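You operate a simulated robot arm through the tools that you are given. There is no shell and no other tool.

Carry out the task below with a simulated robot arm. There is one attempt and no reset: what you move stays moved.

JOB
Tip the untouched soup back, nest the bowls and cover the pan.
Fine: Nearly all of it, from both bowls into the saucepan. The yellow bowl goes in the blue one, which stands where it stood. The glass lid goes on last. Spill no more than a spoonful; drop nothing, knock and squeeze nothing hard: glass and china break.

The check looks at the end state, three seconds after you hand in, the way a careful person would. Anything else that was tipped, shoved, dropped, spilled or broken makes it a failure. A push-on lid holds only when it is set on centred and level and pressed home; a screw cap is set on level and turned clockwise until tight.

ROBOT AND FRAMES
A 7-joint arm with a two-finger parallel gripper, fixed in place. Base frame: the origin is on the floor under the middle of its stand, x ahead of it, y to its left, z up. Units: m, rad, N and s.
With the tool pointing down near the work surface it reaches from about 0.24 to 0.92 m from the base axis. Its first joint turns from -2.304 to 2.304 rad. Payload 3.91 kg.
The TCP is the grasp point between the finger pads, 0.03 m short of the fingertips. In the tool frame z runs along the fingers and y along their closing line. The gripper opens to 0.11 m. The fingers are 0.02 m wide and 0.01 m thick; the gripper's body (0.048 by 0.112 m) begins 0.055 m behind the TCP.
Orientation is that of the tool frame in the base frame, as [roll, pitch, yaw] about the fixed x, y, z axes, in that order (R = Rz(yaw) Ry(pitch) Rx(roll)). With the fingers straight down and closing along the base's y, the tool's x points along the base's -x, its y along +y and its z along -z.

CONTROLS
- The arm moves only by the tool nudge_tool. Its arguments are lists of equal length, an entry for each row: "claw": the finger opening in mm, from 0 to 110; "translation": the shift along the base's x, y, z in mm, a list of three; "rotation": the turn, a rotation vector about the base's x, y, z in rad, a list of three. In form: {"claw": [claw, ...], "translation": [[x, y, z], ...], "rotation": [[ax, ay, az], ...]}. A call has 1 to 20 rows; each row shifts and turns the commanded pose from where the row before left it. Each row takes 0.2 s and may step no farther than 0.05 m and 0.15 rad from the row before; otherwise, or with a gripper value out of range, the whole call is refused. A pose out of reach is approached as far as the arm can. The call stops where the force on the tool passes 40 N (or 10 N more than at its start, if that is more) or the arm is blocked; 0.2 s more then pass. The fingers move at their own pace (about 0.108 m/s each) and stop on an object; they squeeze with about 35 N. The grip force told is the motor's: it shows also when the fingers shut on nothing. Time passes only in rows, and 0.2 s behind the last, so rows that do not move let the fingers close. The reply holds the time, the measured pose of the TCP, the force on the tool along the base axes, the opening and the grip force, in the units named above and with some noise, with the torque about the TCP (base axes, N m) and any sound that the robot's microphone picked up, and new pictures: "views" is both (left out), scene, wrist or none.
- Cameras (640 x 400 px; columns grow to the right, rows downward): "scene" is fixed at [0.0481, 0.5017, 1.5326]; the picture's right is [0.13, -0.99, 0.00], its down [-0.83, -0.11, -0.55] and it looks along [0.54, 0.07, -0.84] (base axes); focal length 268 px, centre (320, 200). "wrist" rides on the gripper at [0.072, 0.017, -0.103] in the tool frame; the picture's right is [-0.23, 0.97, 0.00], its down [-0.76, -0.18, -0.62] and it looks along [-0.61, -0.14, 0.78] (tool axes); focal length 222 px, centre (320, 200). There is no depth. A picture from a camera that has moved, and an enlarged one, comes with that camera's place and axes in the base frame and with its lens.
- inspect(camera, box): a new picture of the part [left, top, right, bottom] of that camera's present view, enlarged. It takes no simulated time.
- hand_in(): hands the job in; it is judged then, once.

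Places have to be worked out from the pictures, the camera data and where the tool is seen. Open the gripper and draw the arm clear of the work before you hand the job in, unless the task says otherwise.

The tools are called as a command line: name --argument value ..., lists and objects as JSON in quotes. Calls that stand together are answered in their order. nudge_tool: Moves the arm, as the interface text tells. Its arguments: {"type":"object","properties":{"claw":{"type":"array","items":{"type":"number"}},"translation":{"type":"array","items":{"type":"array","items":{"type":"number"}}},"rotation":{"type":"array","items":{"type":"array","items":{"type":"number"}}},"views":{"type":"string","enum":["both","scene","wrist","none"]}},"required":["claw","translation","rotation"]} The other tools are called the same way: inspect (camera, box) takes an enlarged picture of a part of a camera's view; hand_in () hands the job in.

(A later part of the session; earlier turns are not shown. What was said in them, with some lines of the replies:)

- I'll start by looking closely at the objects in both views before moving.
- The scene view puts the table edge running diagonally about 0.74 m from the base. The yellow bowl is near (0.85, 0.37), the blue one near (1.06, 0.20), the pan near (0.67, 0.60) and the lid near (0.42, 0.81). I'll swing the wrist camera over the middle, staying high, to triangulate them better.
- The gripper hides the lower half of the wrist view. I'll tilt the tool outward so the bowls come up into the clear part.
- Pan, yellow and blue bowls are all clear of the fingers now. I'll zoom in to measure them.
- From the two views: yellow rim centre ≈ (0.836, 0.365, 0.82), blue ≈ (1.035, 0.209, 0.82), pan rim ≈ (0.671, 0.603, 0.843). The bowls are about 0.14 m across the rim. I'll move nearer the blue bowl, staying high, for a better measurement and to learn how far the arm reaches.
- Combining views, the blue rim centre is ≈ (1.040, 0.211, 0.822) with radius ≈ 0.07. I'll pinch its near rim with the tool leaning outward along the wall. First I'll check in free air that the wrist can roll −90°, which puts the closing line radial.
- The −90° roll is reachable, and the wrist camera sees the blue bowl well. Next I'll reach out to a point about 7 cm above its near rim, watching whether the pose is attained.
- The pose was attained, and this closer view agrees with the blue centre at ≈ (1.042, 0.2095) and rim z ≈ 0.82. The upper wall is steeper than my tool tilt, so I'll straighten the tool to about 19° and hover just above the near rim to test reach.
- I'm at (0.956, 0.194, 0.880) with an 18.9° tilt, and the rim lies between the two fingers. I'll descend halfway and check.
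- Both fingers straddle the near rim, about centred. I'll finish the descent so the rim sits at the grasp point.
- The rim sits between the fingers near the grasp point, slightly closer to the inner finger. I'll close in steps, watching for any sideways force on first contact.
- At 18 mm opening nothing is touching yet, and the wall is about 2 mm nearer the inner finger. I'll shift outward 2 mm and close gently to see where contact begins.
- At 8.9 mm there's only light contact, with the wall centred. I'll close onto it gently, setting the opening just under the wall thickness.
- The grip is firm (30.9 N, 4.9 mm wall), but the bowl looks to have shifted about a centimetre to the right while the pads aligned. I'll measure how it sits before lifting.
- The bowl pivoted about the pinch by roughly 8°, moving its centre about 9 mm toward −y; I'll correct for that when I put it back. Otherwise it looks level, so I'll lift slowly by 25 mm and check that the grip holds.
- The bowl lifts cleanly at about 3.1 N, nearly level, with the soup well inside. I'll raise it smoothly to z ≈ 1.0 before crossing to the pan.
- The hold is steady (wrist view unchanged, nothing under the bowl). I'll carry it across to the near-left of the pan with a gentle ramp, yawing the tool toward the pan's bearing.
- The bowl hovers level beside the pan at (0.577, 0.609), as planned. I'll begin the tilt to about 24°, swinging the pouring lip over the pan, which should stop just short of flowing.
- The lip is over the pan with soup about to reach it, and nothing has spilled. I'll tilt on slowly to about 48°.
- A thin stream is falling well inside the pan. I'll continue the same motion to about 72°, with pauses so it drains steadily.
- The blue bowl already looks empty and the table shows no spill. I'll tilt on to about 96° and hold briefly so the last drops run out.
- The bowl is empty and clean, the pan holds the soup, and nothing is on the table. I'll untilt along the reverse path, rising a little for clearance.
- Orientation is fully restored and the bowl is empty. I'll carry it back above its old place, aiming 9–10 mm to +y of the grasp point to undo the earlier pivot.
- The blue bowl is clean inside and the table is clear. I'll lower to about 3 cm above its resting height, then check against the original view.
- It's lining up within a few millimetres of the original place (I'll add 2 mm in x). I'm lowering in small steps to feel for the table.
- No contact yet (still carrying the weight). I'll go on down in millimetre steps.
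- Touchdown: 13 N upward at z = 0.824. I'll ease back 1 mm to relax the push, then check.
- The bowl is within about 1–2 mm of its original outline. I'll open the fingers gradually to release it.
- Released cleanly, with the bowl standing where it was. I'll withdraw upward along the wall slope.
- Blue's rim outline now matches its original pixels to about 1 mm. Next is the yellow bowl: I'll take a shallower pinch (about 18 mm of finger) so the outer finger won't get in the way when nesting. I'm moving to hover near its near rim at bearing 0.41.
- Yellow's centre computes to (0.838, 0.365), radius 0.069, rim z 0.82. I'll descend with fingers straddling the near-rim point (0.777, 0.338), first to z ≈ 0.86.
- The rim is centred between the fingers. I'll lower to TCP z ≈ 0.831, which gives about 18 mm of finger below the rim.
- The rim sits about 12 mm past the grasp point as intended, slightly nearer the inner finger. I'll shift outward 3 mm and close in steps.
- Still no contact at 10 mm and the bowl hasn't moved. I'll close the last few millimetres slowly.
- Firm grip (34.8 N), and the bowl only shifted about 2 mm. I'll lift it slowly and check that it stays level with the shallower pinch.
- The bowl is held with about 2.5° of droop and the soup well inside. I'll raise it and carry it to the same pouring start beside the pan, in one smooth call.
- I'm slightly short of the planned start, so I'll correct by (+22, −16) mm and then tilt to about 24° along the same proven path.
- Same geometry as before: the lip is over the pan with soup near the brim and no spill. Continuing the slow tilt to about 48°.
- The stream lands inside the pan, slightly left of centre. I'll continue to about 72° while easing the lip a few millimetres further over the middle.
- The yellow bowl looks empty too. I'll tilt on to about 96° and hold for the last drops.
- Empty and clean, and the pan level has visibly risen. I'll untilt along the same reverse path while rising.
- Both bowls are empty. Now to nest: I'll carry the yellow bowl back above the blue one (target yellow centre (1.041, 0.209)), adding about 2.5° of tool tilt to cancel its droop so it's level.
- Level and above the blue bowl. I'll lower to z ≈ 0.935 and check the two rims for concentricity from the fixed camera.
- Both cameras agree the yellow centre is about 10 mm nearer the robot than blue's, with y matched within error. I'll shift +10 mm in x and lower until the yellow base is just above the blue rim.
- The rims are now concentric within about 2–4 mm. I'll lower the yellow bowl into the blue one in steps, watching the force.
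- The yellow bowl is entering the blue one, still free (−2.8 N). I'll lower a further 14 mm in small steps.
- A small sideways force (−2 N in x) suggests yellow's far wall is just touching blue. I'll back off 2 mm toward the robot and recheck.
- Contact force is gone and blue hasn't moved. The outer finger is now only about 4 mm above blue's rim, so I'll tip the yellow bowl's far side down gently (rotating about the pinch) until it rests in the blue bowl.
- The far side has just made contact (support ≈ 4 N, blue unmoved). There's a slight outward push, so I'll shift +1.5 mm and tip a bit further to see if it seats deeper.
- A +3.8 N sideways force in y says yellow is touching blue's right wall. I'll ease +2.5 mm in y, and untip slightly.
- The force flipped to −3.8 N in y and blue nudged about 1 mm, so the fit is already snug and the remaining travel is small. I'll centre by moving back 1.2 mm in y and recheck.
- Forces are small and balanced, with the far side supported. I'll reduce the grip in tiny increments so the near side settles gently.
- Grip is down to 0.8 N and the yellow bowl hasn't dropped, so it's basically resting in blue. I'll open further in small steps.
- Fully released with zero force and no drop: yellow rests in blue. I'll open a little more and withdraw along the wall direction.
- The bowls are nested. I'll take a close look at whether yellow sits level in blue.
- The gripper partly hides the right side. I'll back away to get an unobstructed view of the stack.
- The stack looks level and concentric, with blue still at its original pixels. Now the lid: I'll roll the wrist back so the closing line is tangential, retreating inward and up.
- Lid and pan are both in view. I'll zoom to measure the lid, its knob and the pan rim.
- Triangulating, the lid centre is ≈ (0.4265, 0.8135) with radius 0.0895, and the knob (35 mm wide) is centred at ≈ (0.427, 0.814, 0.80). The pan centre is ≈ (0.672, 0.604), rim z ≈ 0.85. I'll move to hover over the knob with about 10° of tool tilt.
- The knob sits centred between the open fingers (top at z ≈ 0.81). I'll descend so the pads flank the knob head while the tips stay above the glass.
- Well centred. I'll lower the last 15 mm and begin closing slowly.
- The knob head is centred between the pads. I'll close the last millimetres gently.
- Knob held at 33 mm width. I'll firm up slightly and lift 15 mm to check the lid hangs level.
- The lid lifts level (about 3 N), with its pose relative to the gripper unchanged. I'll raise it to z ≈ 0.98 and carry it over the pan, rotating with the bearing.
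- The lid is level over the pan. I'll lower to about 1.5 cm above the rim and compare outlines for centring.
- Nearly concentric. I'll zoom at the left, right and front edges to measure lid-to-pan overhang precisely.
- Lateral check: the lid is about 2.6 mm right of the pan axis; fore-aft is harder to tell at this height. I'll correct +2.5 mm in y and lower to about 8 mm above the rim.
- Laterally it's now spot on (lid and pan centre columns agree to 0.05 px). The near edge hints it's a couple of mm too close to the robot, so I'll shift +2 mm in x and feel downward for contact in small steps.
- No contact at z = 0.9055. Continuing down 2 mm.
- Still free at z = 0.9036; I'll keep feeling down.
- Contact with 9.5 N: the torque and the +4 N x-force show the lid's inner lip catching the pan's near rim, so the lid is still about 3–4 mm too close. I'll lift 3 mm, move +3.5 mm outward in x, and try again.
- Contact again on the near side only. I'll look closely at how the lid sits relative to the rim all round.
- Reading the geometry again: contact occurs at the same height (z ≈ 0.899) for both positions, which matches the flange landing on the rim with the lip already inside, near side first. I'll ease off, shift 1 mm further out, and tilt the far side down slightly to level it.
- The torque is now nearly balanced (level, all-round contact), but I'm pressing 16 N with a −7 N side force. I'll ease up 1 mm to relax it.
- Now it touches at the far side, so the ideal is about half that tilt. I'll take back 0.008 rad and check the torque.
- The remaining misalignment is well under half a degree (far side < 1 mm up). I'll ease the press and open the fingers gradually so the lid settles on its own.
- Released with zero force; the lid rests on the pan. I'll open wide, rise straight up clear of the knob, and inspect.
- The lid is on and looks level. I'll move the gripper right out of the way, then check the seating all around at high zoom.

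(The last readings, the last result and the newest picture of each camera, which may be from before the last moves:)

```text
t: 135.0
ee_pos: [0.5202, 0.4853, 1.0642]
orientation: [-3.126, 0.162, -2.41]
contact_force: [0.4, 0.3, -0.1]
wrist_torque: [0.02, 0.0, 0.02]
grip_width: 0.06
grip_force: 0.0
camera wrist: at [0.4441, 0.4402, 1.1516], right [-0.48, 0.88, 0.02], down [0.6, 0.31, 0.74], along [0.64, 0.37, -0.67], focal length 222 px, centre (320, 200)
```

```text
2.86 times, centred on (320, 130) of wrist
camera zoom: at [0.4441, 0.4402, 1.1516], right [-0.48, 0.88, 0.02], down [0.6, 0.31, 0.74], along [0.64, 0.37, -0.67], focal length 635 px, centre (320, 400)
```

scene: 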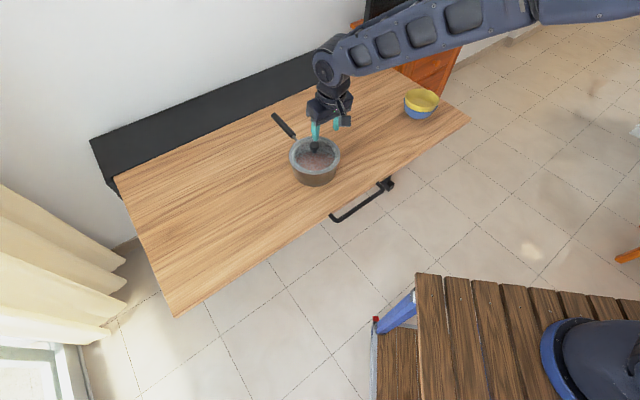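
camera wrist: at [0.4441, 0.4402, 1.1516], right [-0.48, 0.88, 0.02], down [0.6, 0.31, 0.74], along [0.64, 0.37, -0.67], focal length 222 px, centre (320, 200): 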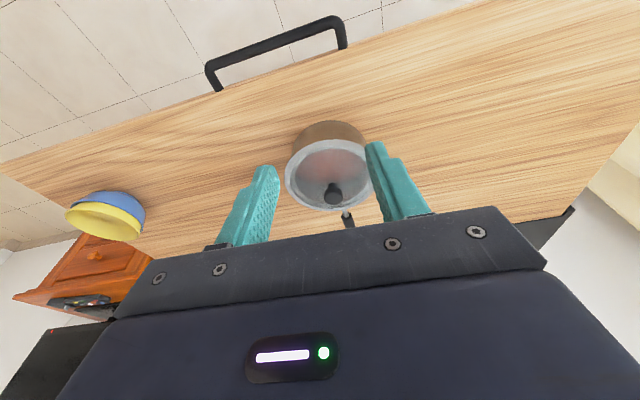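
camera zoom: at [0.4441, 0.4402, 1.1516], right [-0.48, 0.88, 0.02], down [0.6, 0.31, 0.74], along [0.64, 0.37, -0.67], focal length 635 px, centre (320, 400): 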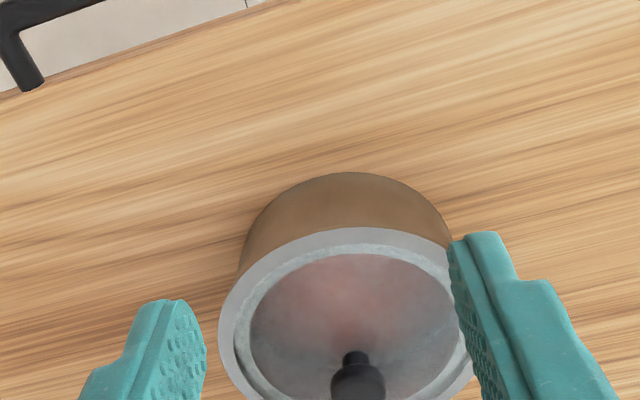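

Centres agree to about 1 mm and the flange ring looks even. One more close look at the front seam and at the nested bowls and table for any spills.

inspect --camera "scene" --box '[302, 163, 332, 183]'

inspect --camera "scene" --box '[398, 82, 446, 124]'

inspect --camera "scene" --box '[180, 80, 480, 300]'

inspect --camera "wrist" --box '[50, 170, 170, 250]'

```text
16.00 times, centred on (317, 173) of scene
camera zoom: at [0.0481, 0.5017, 1.5326], right [0.13, -0.99, 0.0], down [-0.83, -0.11, -0.55], along [0.54, 0.07, -0.84], focal length 4289 px, centre (368, 632)
```

zoom: 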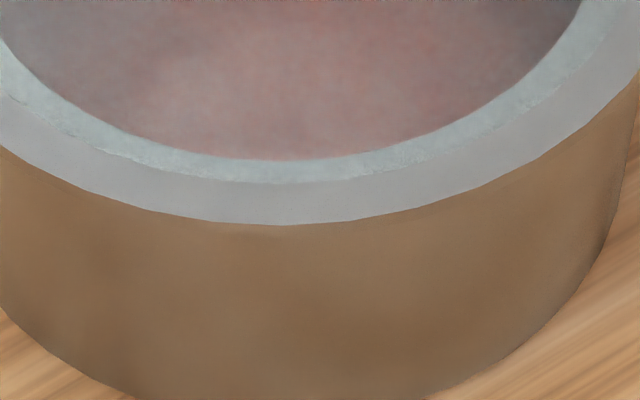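

```text
9.52 times, centred on (422, 103) of scene
camera zoom: at [0.0481, 0.5017, 1.5326], right [0.13, -0.99, 0.0], down [-0.83, -0.11, -0.55], along [0.54, 0.07, -0.84], focal length 2553 px, centre (-651, 1124)
```

zoom: 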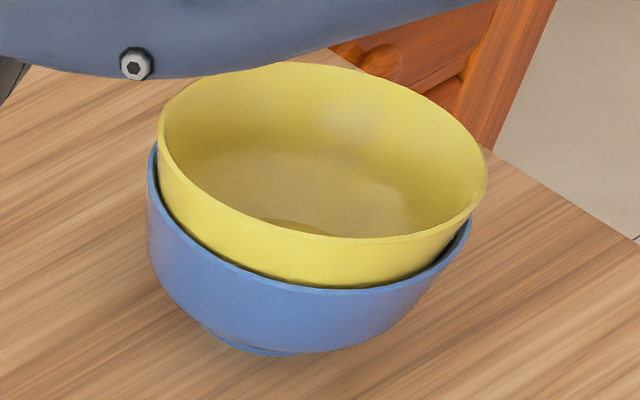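

```text
1.82 times, centred on (330, 190) of scene
camera zoom: at [0.0481, 0.5017, 1.5326], right [0.13, -0.99, 0.0], down [-0.83, -0.11, -0.55], along [0.54, 0.07, -0.84], focal length 487 px, centre (302, 218)
```

zoom: 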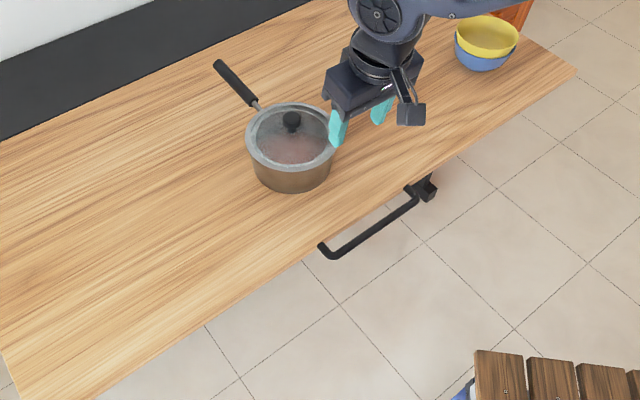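

```text
5.00 times, centred on (110, 210) of wrist
camera zoom: at [0.4441, 0.4402, 1.1516], right [-0.48, 0.88, 0.02], down [0.6, 0.31, 0.74], along [0.64, 0.37, -0.67], focal length 1111 px, centre (1370, 150)
```

zoom: 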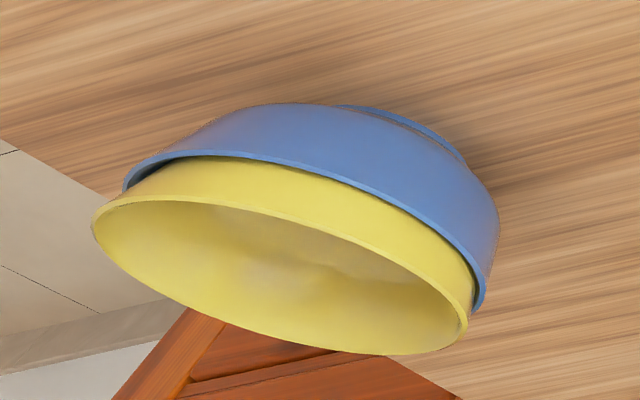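

Something about blue's foot makes me want to verify it isn't tilted. I'll view it with the same framing I used originally.

inspect --camera "scene" --box '[395, 80, 475, 140]'

inspect --camera "scene" --box '[402, 106, 432, 126]'

```text
6.67 times, centred on (435, 110) of scene
camera zoom: at [0.0481, 0.5017, 1.5326], right [0.13, -0.99, 0.0], down [-0.83, -0.11, -0.55], along [0.54, 0.07, -0.84], focal length 1787 px, centre (-447, 800)
```

zoom: 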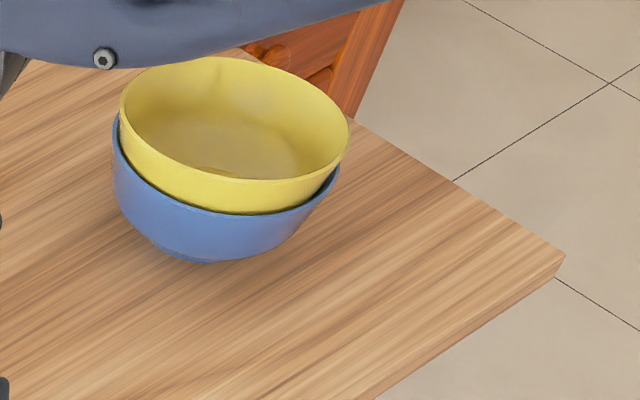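

```text
16.00 times, centred on (417, 116) of scene
camera zoom: at [0.0481, 0.5017, 1.5326], right [0.13, -0.99, 0.0], down [-0.83, -0.11, -0.55], along [0.54, 0.07, -0.84], focal length 4289 px, centre (-1232, 1544)
```

zoom: 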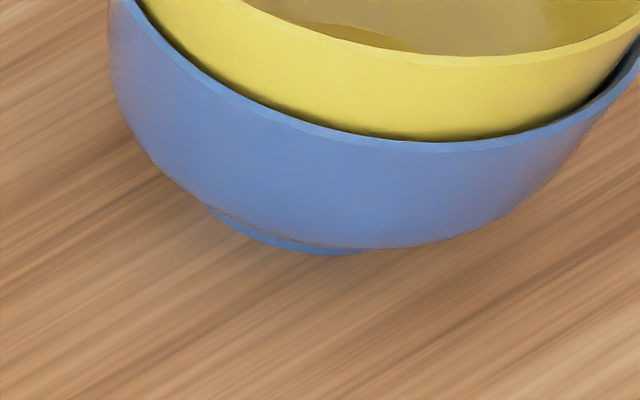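

Blue's front rim seems about 10 mm higher than originally, so the stack may be tilted with its near side up. I'll bring the wrist camera low in front of the table (outside its edge) for a side view of the stack.

nudge_tool --claw '[60, 60, 60, 60, 60, 60, 60, 60, 60, 60, 60, 60, 60]' --translation '[[11, -29, -10], [11, -29, -12], [11, -29, -14], [11, -29, -14], [11, -29, -14], [12, -29, -14], [12, -29, -14], [12, -29, -14], [12, -29, -14], [12, -29, -14], [12, -29, -14], [12, -29, -14], [0, 0, 0]]' --rotation '[[0.0346, -0.0402, -0.044], [0.0328, -0.0417, -0.044], [0.0309, -0.0431, -0.044], [0.0289, -0.0444, -0.044], [0.027, -0.0456, -0.044], [0.025, -0.0467, -0.044], [0.0228, -0.0478, -0.044], [0.0207, -0.0488, -0.044], [0.0186, -0.0497, -0.044], [0.0164, -0.0504, -0.044], [0.0142, -0.0511, -0.044], [0.0119, -0.0517, -0.044], [0, 0, 0]]'

inspect --camera "wrist" --box '[220, 60, 420, 200]'

```text
t: 137.8
ee_pos: [0.6618, 0.1383, 0.8993]
orientation: [-3.129, 0.799, -2.937]
contact_force: [-0.3, 0.1, 0.1]
wrist_torque: [-0.01, -0.02, 0.0]
grip_width: 0.06
grip_force: 0.2
camera wrist: at [0.5362, 0.1298, 0.9192], right [-0.03, 0.99, 0.15], down [0.12, -0.15, 0.98], along [0.99, 0.05, -0.11], focal length 222 px, centre (320, 200)
```

scene: 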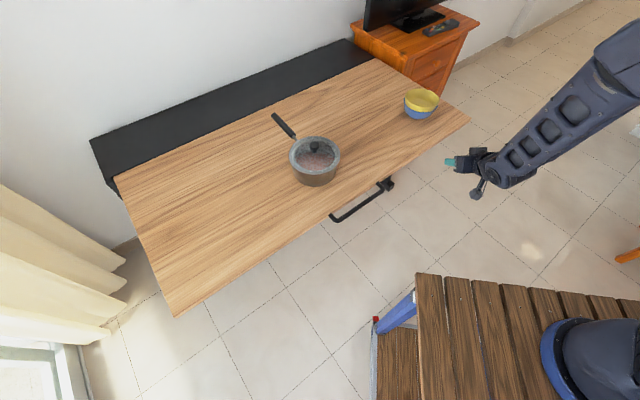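
wrist: 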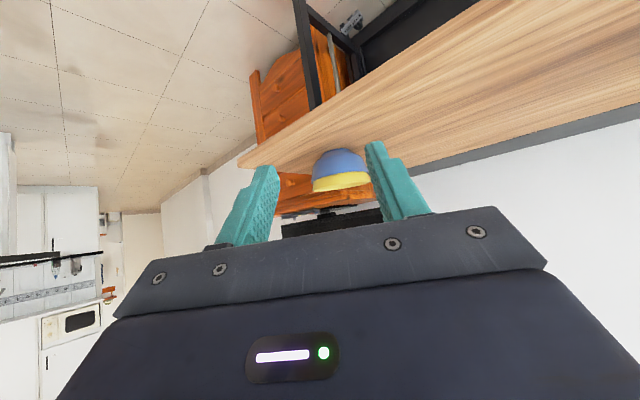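

```text
2.86 times, centred on (320, 130) of wrist
camera zoom: at [0.5362, 0.1298, 0.9192], right [-0.03, 0.99, 0.15], down [0.12, -0.15, 0.98], along [0.99, 0.05, -0.11], focal length 635 px, centre (320, 400)
```

zoom: 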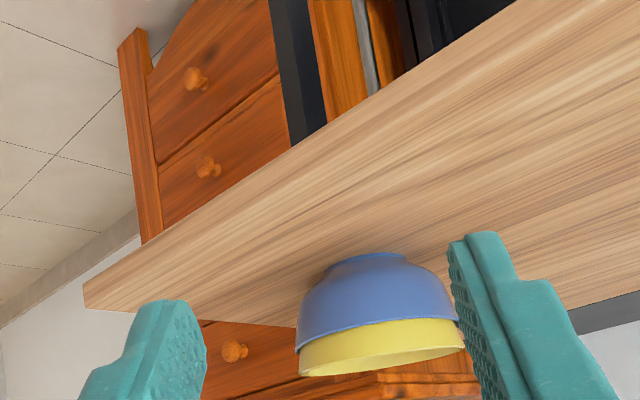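

inspect --camera "wrist" --box '[300, 140, 380, 200]'

inspect --camera "scene" --box '[395, 80, 475, 140]'

```text
6.67 times, centred on (340, 170) of wrist
camera zoom: at [0.5362, 0.1298, 0.9192], right [-0.03, 0.99, 0.15], down [0.12, -0.15, 0.98], along [0.99, 0.05, -0.11], focal length 1481 px, centre (187, 400)
```

zoom: 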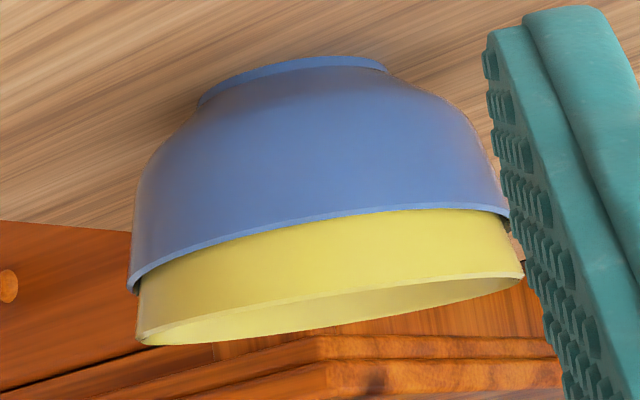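

```text
6.67 times, centred on (435, 110) of scene
camera zoom: at [0.0481, 0.5017, 1.5326], right [0.13, -0.99, 0.0], down [-0.83, -0.11, -0.55], along [0.54, 0.07, -0.84], focal length 1787 px, centre (-447, 800)
```

zoom: 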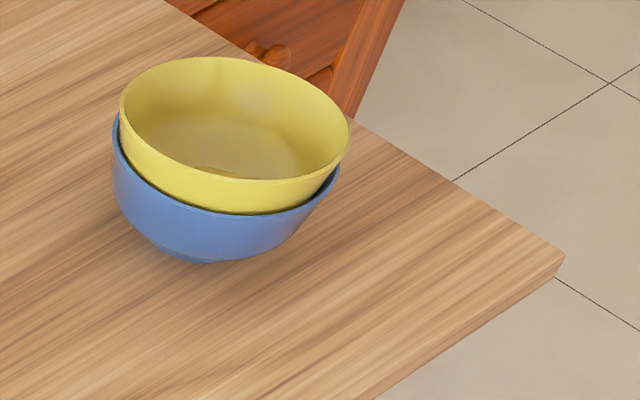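

The side view shows the yellow rim plane about 3–4° off level (near side high), and blue apparently leaning with it. I'll move the camera closer to see whether blue's foot is flat on the table.

nudge_tool --claw '[60, 60, 60, 60, 60]' --translation '[[35, 8, -5], [35, 8, -5], [35, 8, -5], [35, 8, -5], [0, 0, 0]]' --rotation '[[0, 0, 0], [0, 0, 0], [0, 0, 0], [0, 0, 0], [0, 0, 0]]'

inspect --camera "wrist" --box '[280, 120, 400, 210]'

```text
t: 139.0
ee_pos: [0.8, 0.1696, 0.8792]
orientation: [-3.128, 0.798, -2.937]
contact_force: [-0.7, -0.3, 0.2]
wrist_torque: [-0.01, 0.0, 0.0]
grip_width: 0.0599
grip_force: 0.1
camera wrist: at [0.676, 0.1626, 0.899], right [-0.03, 0.99, 0.15], down [0.12, -0.15, 0.98], along [0.99, 0.05, -0.11], focal length 222 px, centre (320, 200)
```

scene: 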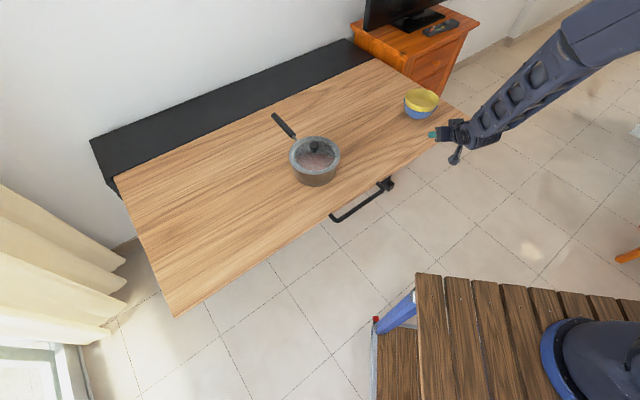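
wrist: 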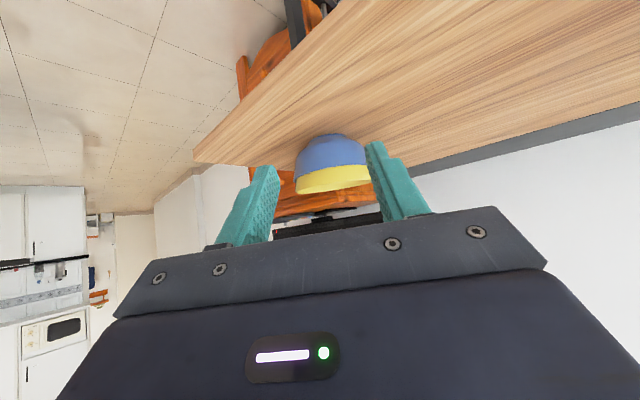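

```text
4.44 times, centred on (340, 165) of wrist
camera zoom: at [0.676, 0.1626, 0.899], right [-0.03, 0.99, 0.15], down [0.12, -0.15, 0.98], along [0.99, 0.05, -0.11], focal length 987 px, centre (231, 356)
```

zoom: 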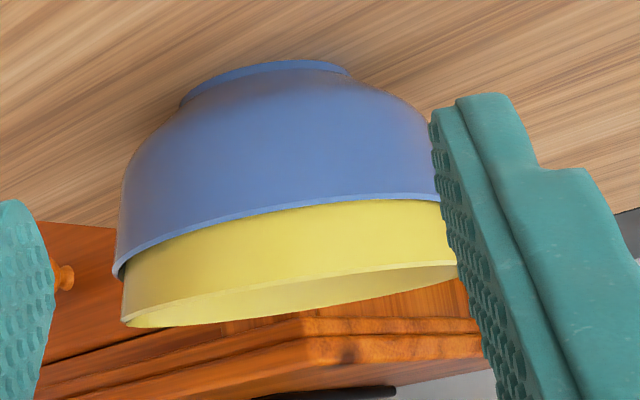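

inspect --camera "wrist" --box '[295, 125, 345, 157]'

inspect --camera "wrist" --box '[285, 150, 385, 205]'

```text
12.50 times, centred on (320, 141) of wrist
camera zoom: at [0.676, 0.1626, 0.899], right [-0.03, 0.99, 0.15], down [0.12, -0.15, 0.98], along [0.99, 0.05, -0.11], focal length 2776 px, centre (320, 938)
```

zoom: 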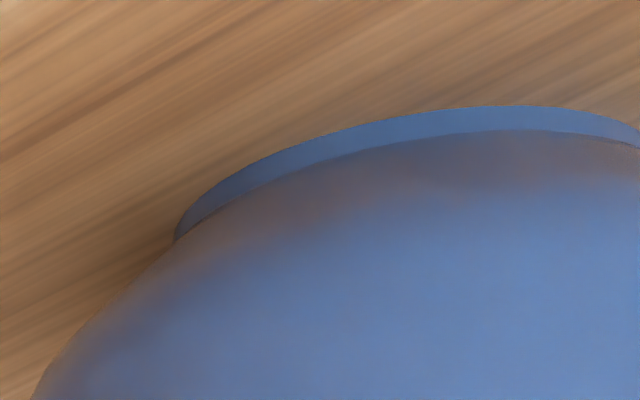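

```text
6.40 times, centred on (335, 178) of wrist
camera zoom: at [0.676, 0.1626, 0.899], right [-0.03, 0.99, 0.15], down [0.12, -0.15, 0.98], along [0.99, 0.05, -0.11], focal length 1422 px, centre (224, 344)
```

zoom: 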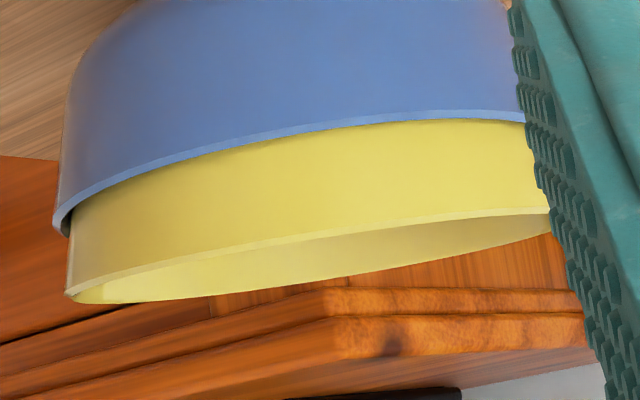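

Measured against the predicted level foot outline, blue's foot is flat on the table to about a millimetre. Blue is within about 1.5–2° of level, and yellow sits inside it with a slight lean of 3–4°. It has been stable for 40 s, so I'll leave the stack alone. I'll back off and swing round for a low side view of the lid seating.

nudge_tool --claw '[60, 60, 60, 60, 60, 60, 60, 60, 60, 60, 60, 60, 60]' --translation '[[-40, -8, 15], [-45, -8, 15], [-45, -8, 15], [-45, -4, 15], [-20, 20, 0], [-25, 28, 0], [-25, 30, 0], [-25, 30, 0], [-25, 30, 0], [-25, 30, 0], [-25, 30, -5], [-20, 28, -5], [0, 0, 0]]' --rotation '[[0, 0, 0], [0, 0, 0], [0, 0, 0], [0, 0, 0], [0, 0, 0.066], [0, 0, 0.066], [0, 0, 0.066], [0, 0, 0.066], [0, 0, 0.066], [0, 0, 0.066], [0, 0, 0.066], [0, 0, 0.066], [0, 0, 0]]'

inspect --camera "wrist" --box '[220, 60, 420, 200]'

```text
t: 141.8
ee_pos: [0.4475, 0.3756, 0.9323]
orientation: [-3.128, 0.797, -2.408]
contact_force: [-0.2, 0.1, 0.4]
wrist_torque: [-0.02, 0.0, 0.0]
grip_width: 0.0603
grip_force: 0.0
out of reach, approached as far as the arm can: row 6, 7
camera wrist: at [0.3419, 0.3064, 0.9513], right [-0.53, 0.84, 0.15], down [0.18, -0.07, 0.98], along [0.83, 0.54, -0.11], focal length 222 px, centre (320, 200)
```

scene: 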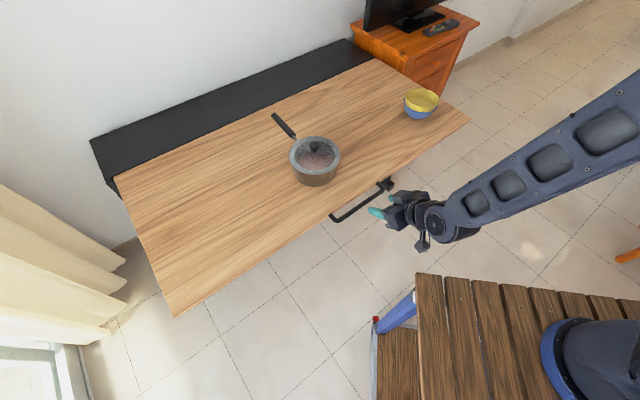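
wrist: 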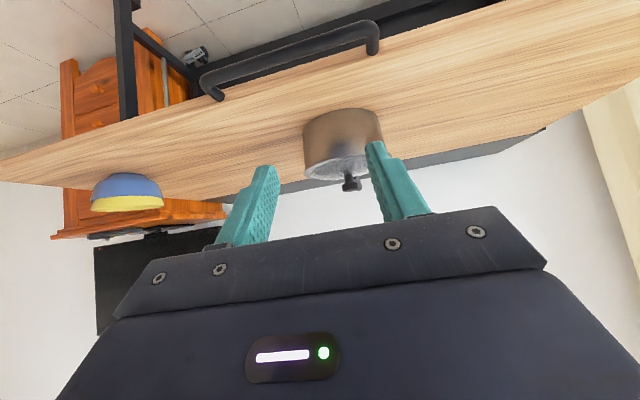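

```text
2.86 times, centred on (320, 130) of wrist
camera zoom: at [0.3419, 0.3064, 0.9513], right [-0.53, 0.84, 0.15], down [0.18, -0.07, 0.98], along [0.83, 0.54, -0.11], focal length 635 px, centre (320, 400)
```

zoom: 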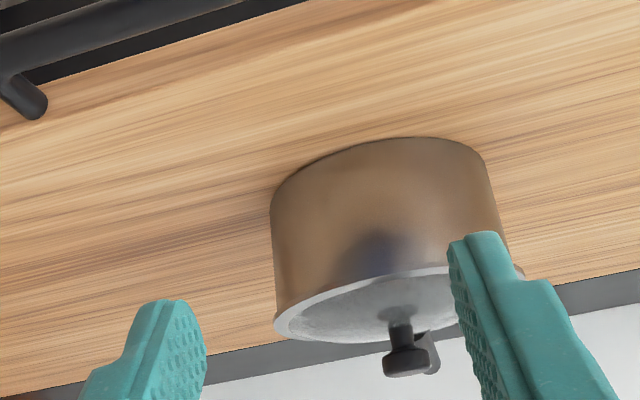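

inspect --camera "wrist" --box '[295, 140, 375, 195]'

inspect --camera "wrist" --box '[80, 165, 180, 220]'

```text
7.27 times, centred on (335, 168) of wrist
camera zoom: at [0.3419, 0.3064, 0.9513], right [-0.53, 0.84, 0.15], down [0.18, -0.07, 0.98], along [0.83, 0.54, -0.11], focal length 1615 px, centre (211, 436)
```

zoom: 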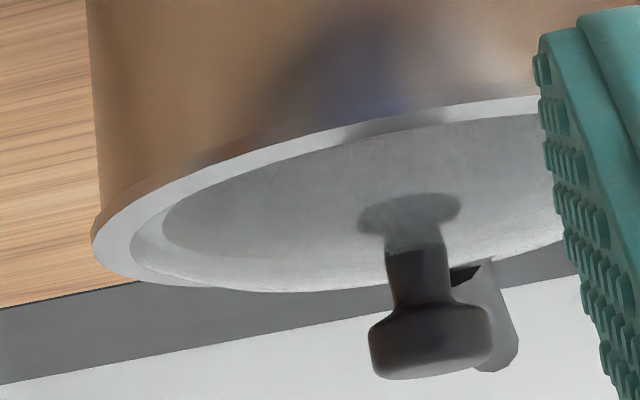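

```text
6.40 times, centred on (130, 192) of wrist
camera zoom: at [0.3419, 0.3064, 0.9513], right [-0.53, 0.84, 0.15], down [0.18, -0.07, 0.98], along [0.83, 0.54, -0.11], focal length 1422 px, centre (1536, 248)
```

zoom: 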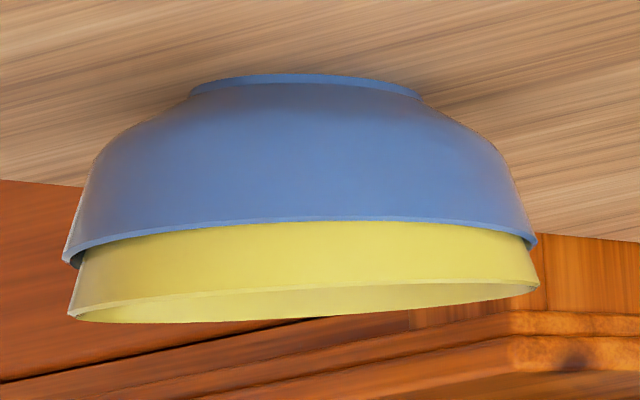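

The lid sits flush on the rim and the bowls stand nested on blue's flat foot. I'll open the gripper and draw the arm up and back, well clear, for a final check.

nudge_tool --claw '[80, 100, 110, 110, 110, 110, 110, 110]' --translation '[[-5, -10, 35], [-5, -15, 40], [-5, -15, 40], [0, -20, 40], [0, -20, 35], [0, -20, 20], [0, 0, 0], [0, 0, 0]]' --rotation '[[0, 0, 0], [0, 0, 0], [0, 0, 0], [0, 0, 0], [0, 0, 0], [0, 0, 0], [0, 0, 0], [0, 0, 0]]'

inspect --camera "scene" --box '[160, 70, 480, 290]'

inspect --camera "scene" --box '[275, 110, 355, 190]'

```text
t: 143.6
ee_pos: [0.4306, 0.2762, 1.1432]
orientation: [-3.128, 0.799, -2.41]
contact_force: [0.7, -0.6, 0.2]
wrist_torque: [0.02, 0.0, 0.0]
grip_width: 0.1102
grip_force: 0.0
camera wrist: at [0.3267, 0.2061, 1.1615], right [-0.53, 0.84, 0.15], down [0.18, -0.07, 0.98], along [0.83, 0.54, -0.11], focal length 222 px, centre (320, 200)
```

scene: 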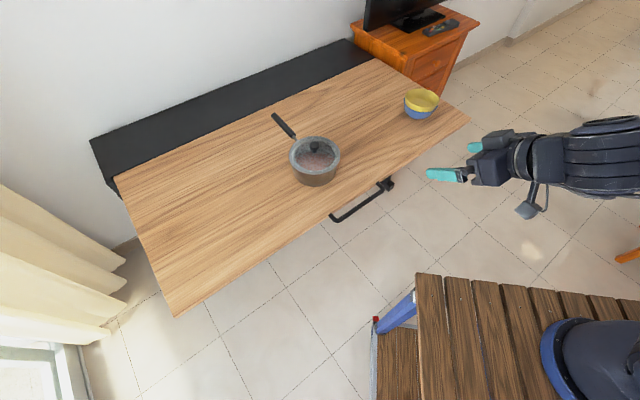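
wrist: 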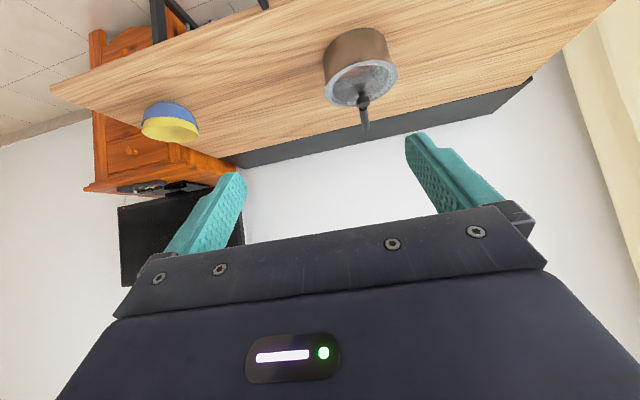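

```text
1.82 times, centred on (320, 180) of scene
camera zoom: at [0.0481, 0.5017, 1.5326], right [0.13, -0.99, 0.0], down [-0.83, -0.11, -0.55], along [0.54, 0.07, -0.84], focal length 487 px, centre (320, 236)
```

zoom: 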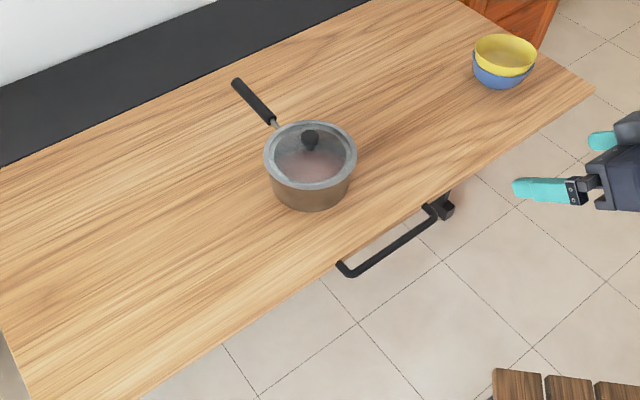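

```text
5.00 times, centred on (315, 150) of scene
camera zoom: at [0.0481, 0.5017, 1.5326], right [0.13, -0.99, 0.0], down [-0.83, -0.11, -0.55], along [0.54, 0.07, -0.84], focal length 1340 px, centre (345, 450)
```

zoom: 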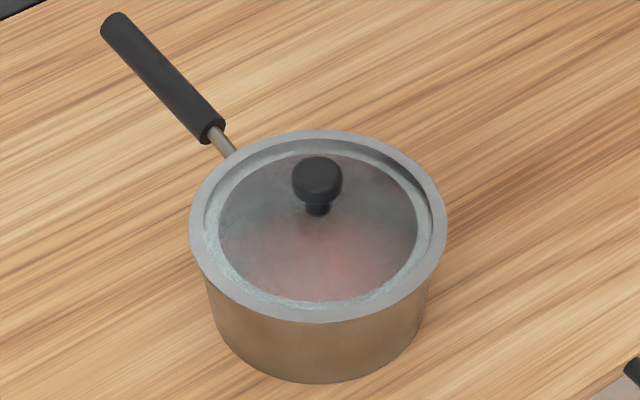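

Both bowls are emptied into the pan with no spill visible. Blue stands where it stood with yellow nested in it (yellow leans slightly), and the glass lid is level and centred on the pan. The gripper is open and clear, so I'm handing in.

hand_in

```text
The job is handed in.
```

The job is handed in. I don't have the verdict, so this is what the cameras and force readings showed at the end.

- **Soup:** both bowls looked empty after pouring into the saucepan. I saw nothing spilled on the table.
- **Blue bowl:** it stands within about 2 mm of where it stood, with its foot flat on the table. It looked no more than about 2° off level.
- **Yellow bowl:** it is nested in the blue one but leans about 3–4°. I left it because it had not moved since I released it, and pressing on its rim could have tipped the stack.
- **Lid:** it sits flush and level on the saucepan, centred to about 1 mm. I pressed it onto the rim with about 16 N before letting go.
- **Handling:** nothing was dropped. The bowl rims and lid knob were held at the gripper's usual 35 N, and the bowls shifted a few millimetres, up to about 1 cm, as the fingers closed on them.

The gripper is open and the arm is clear of the table.
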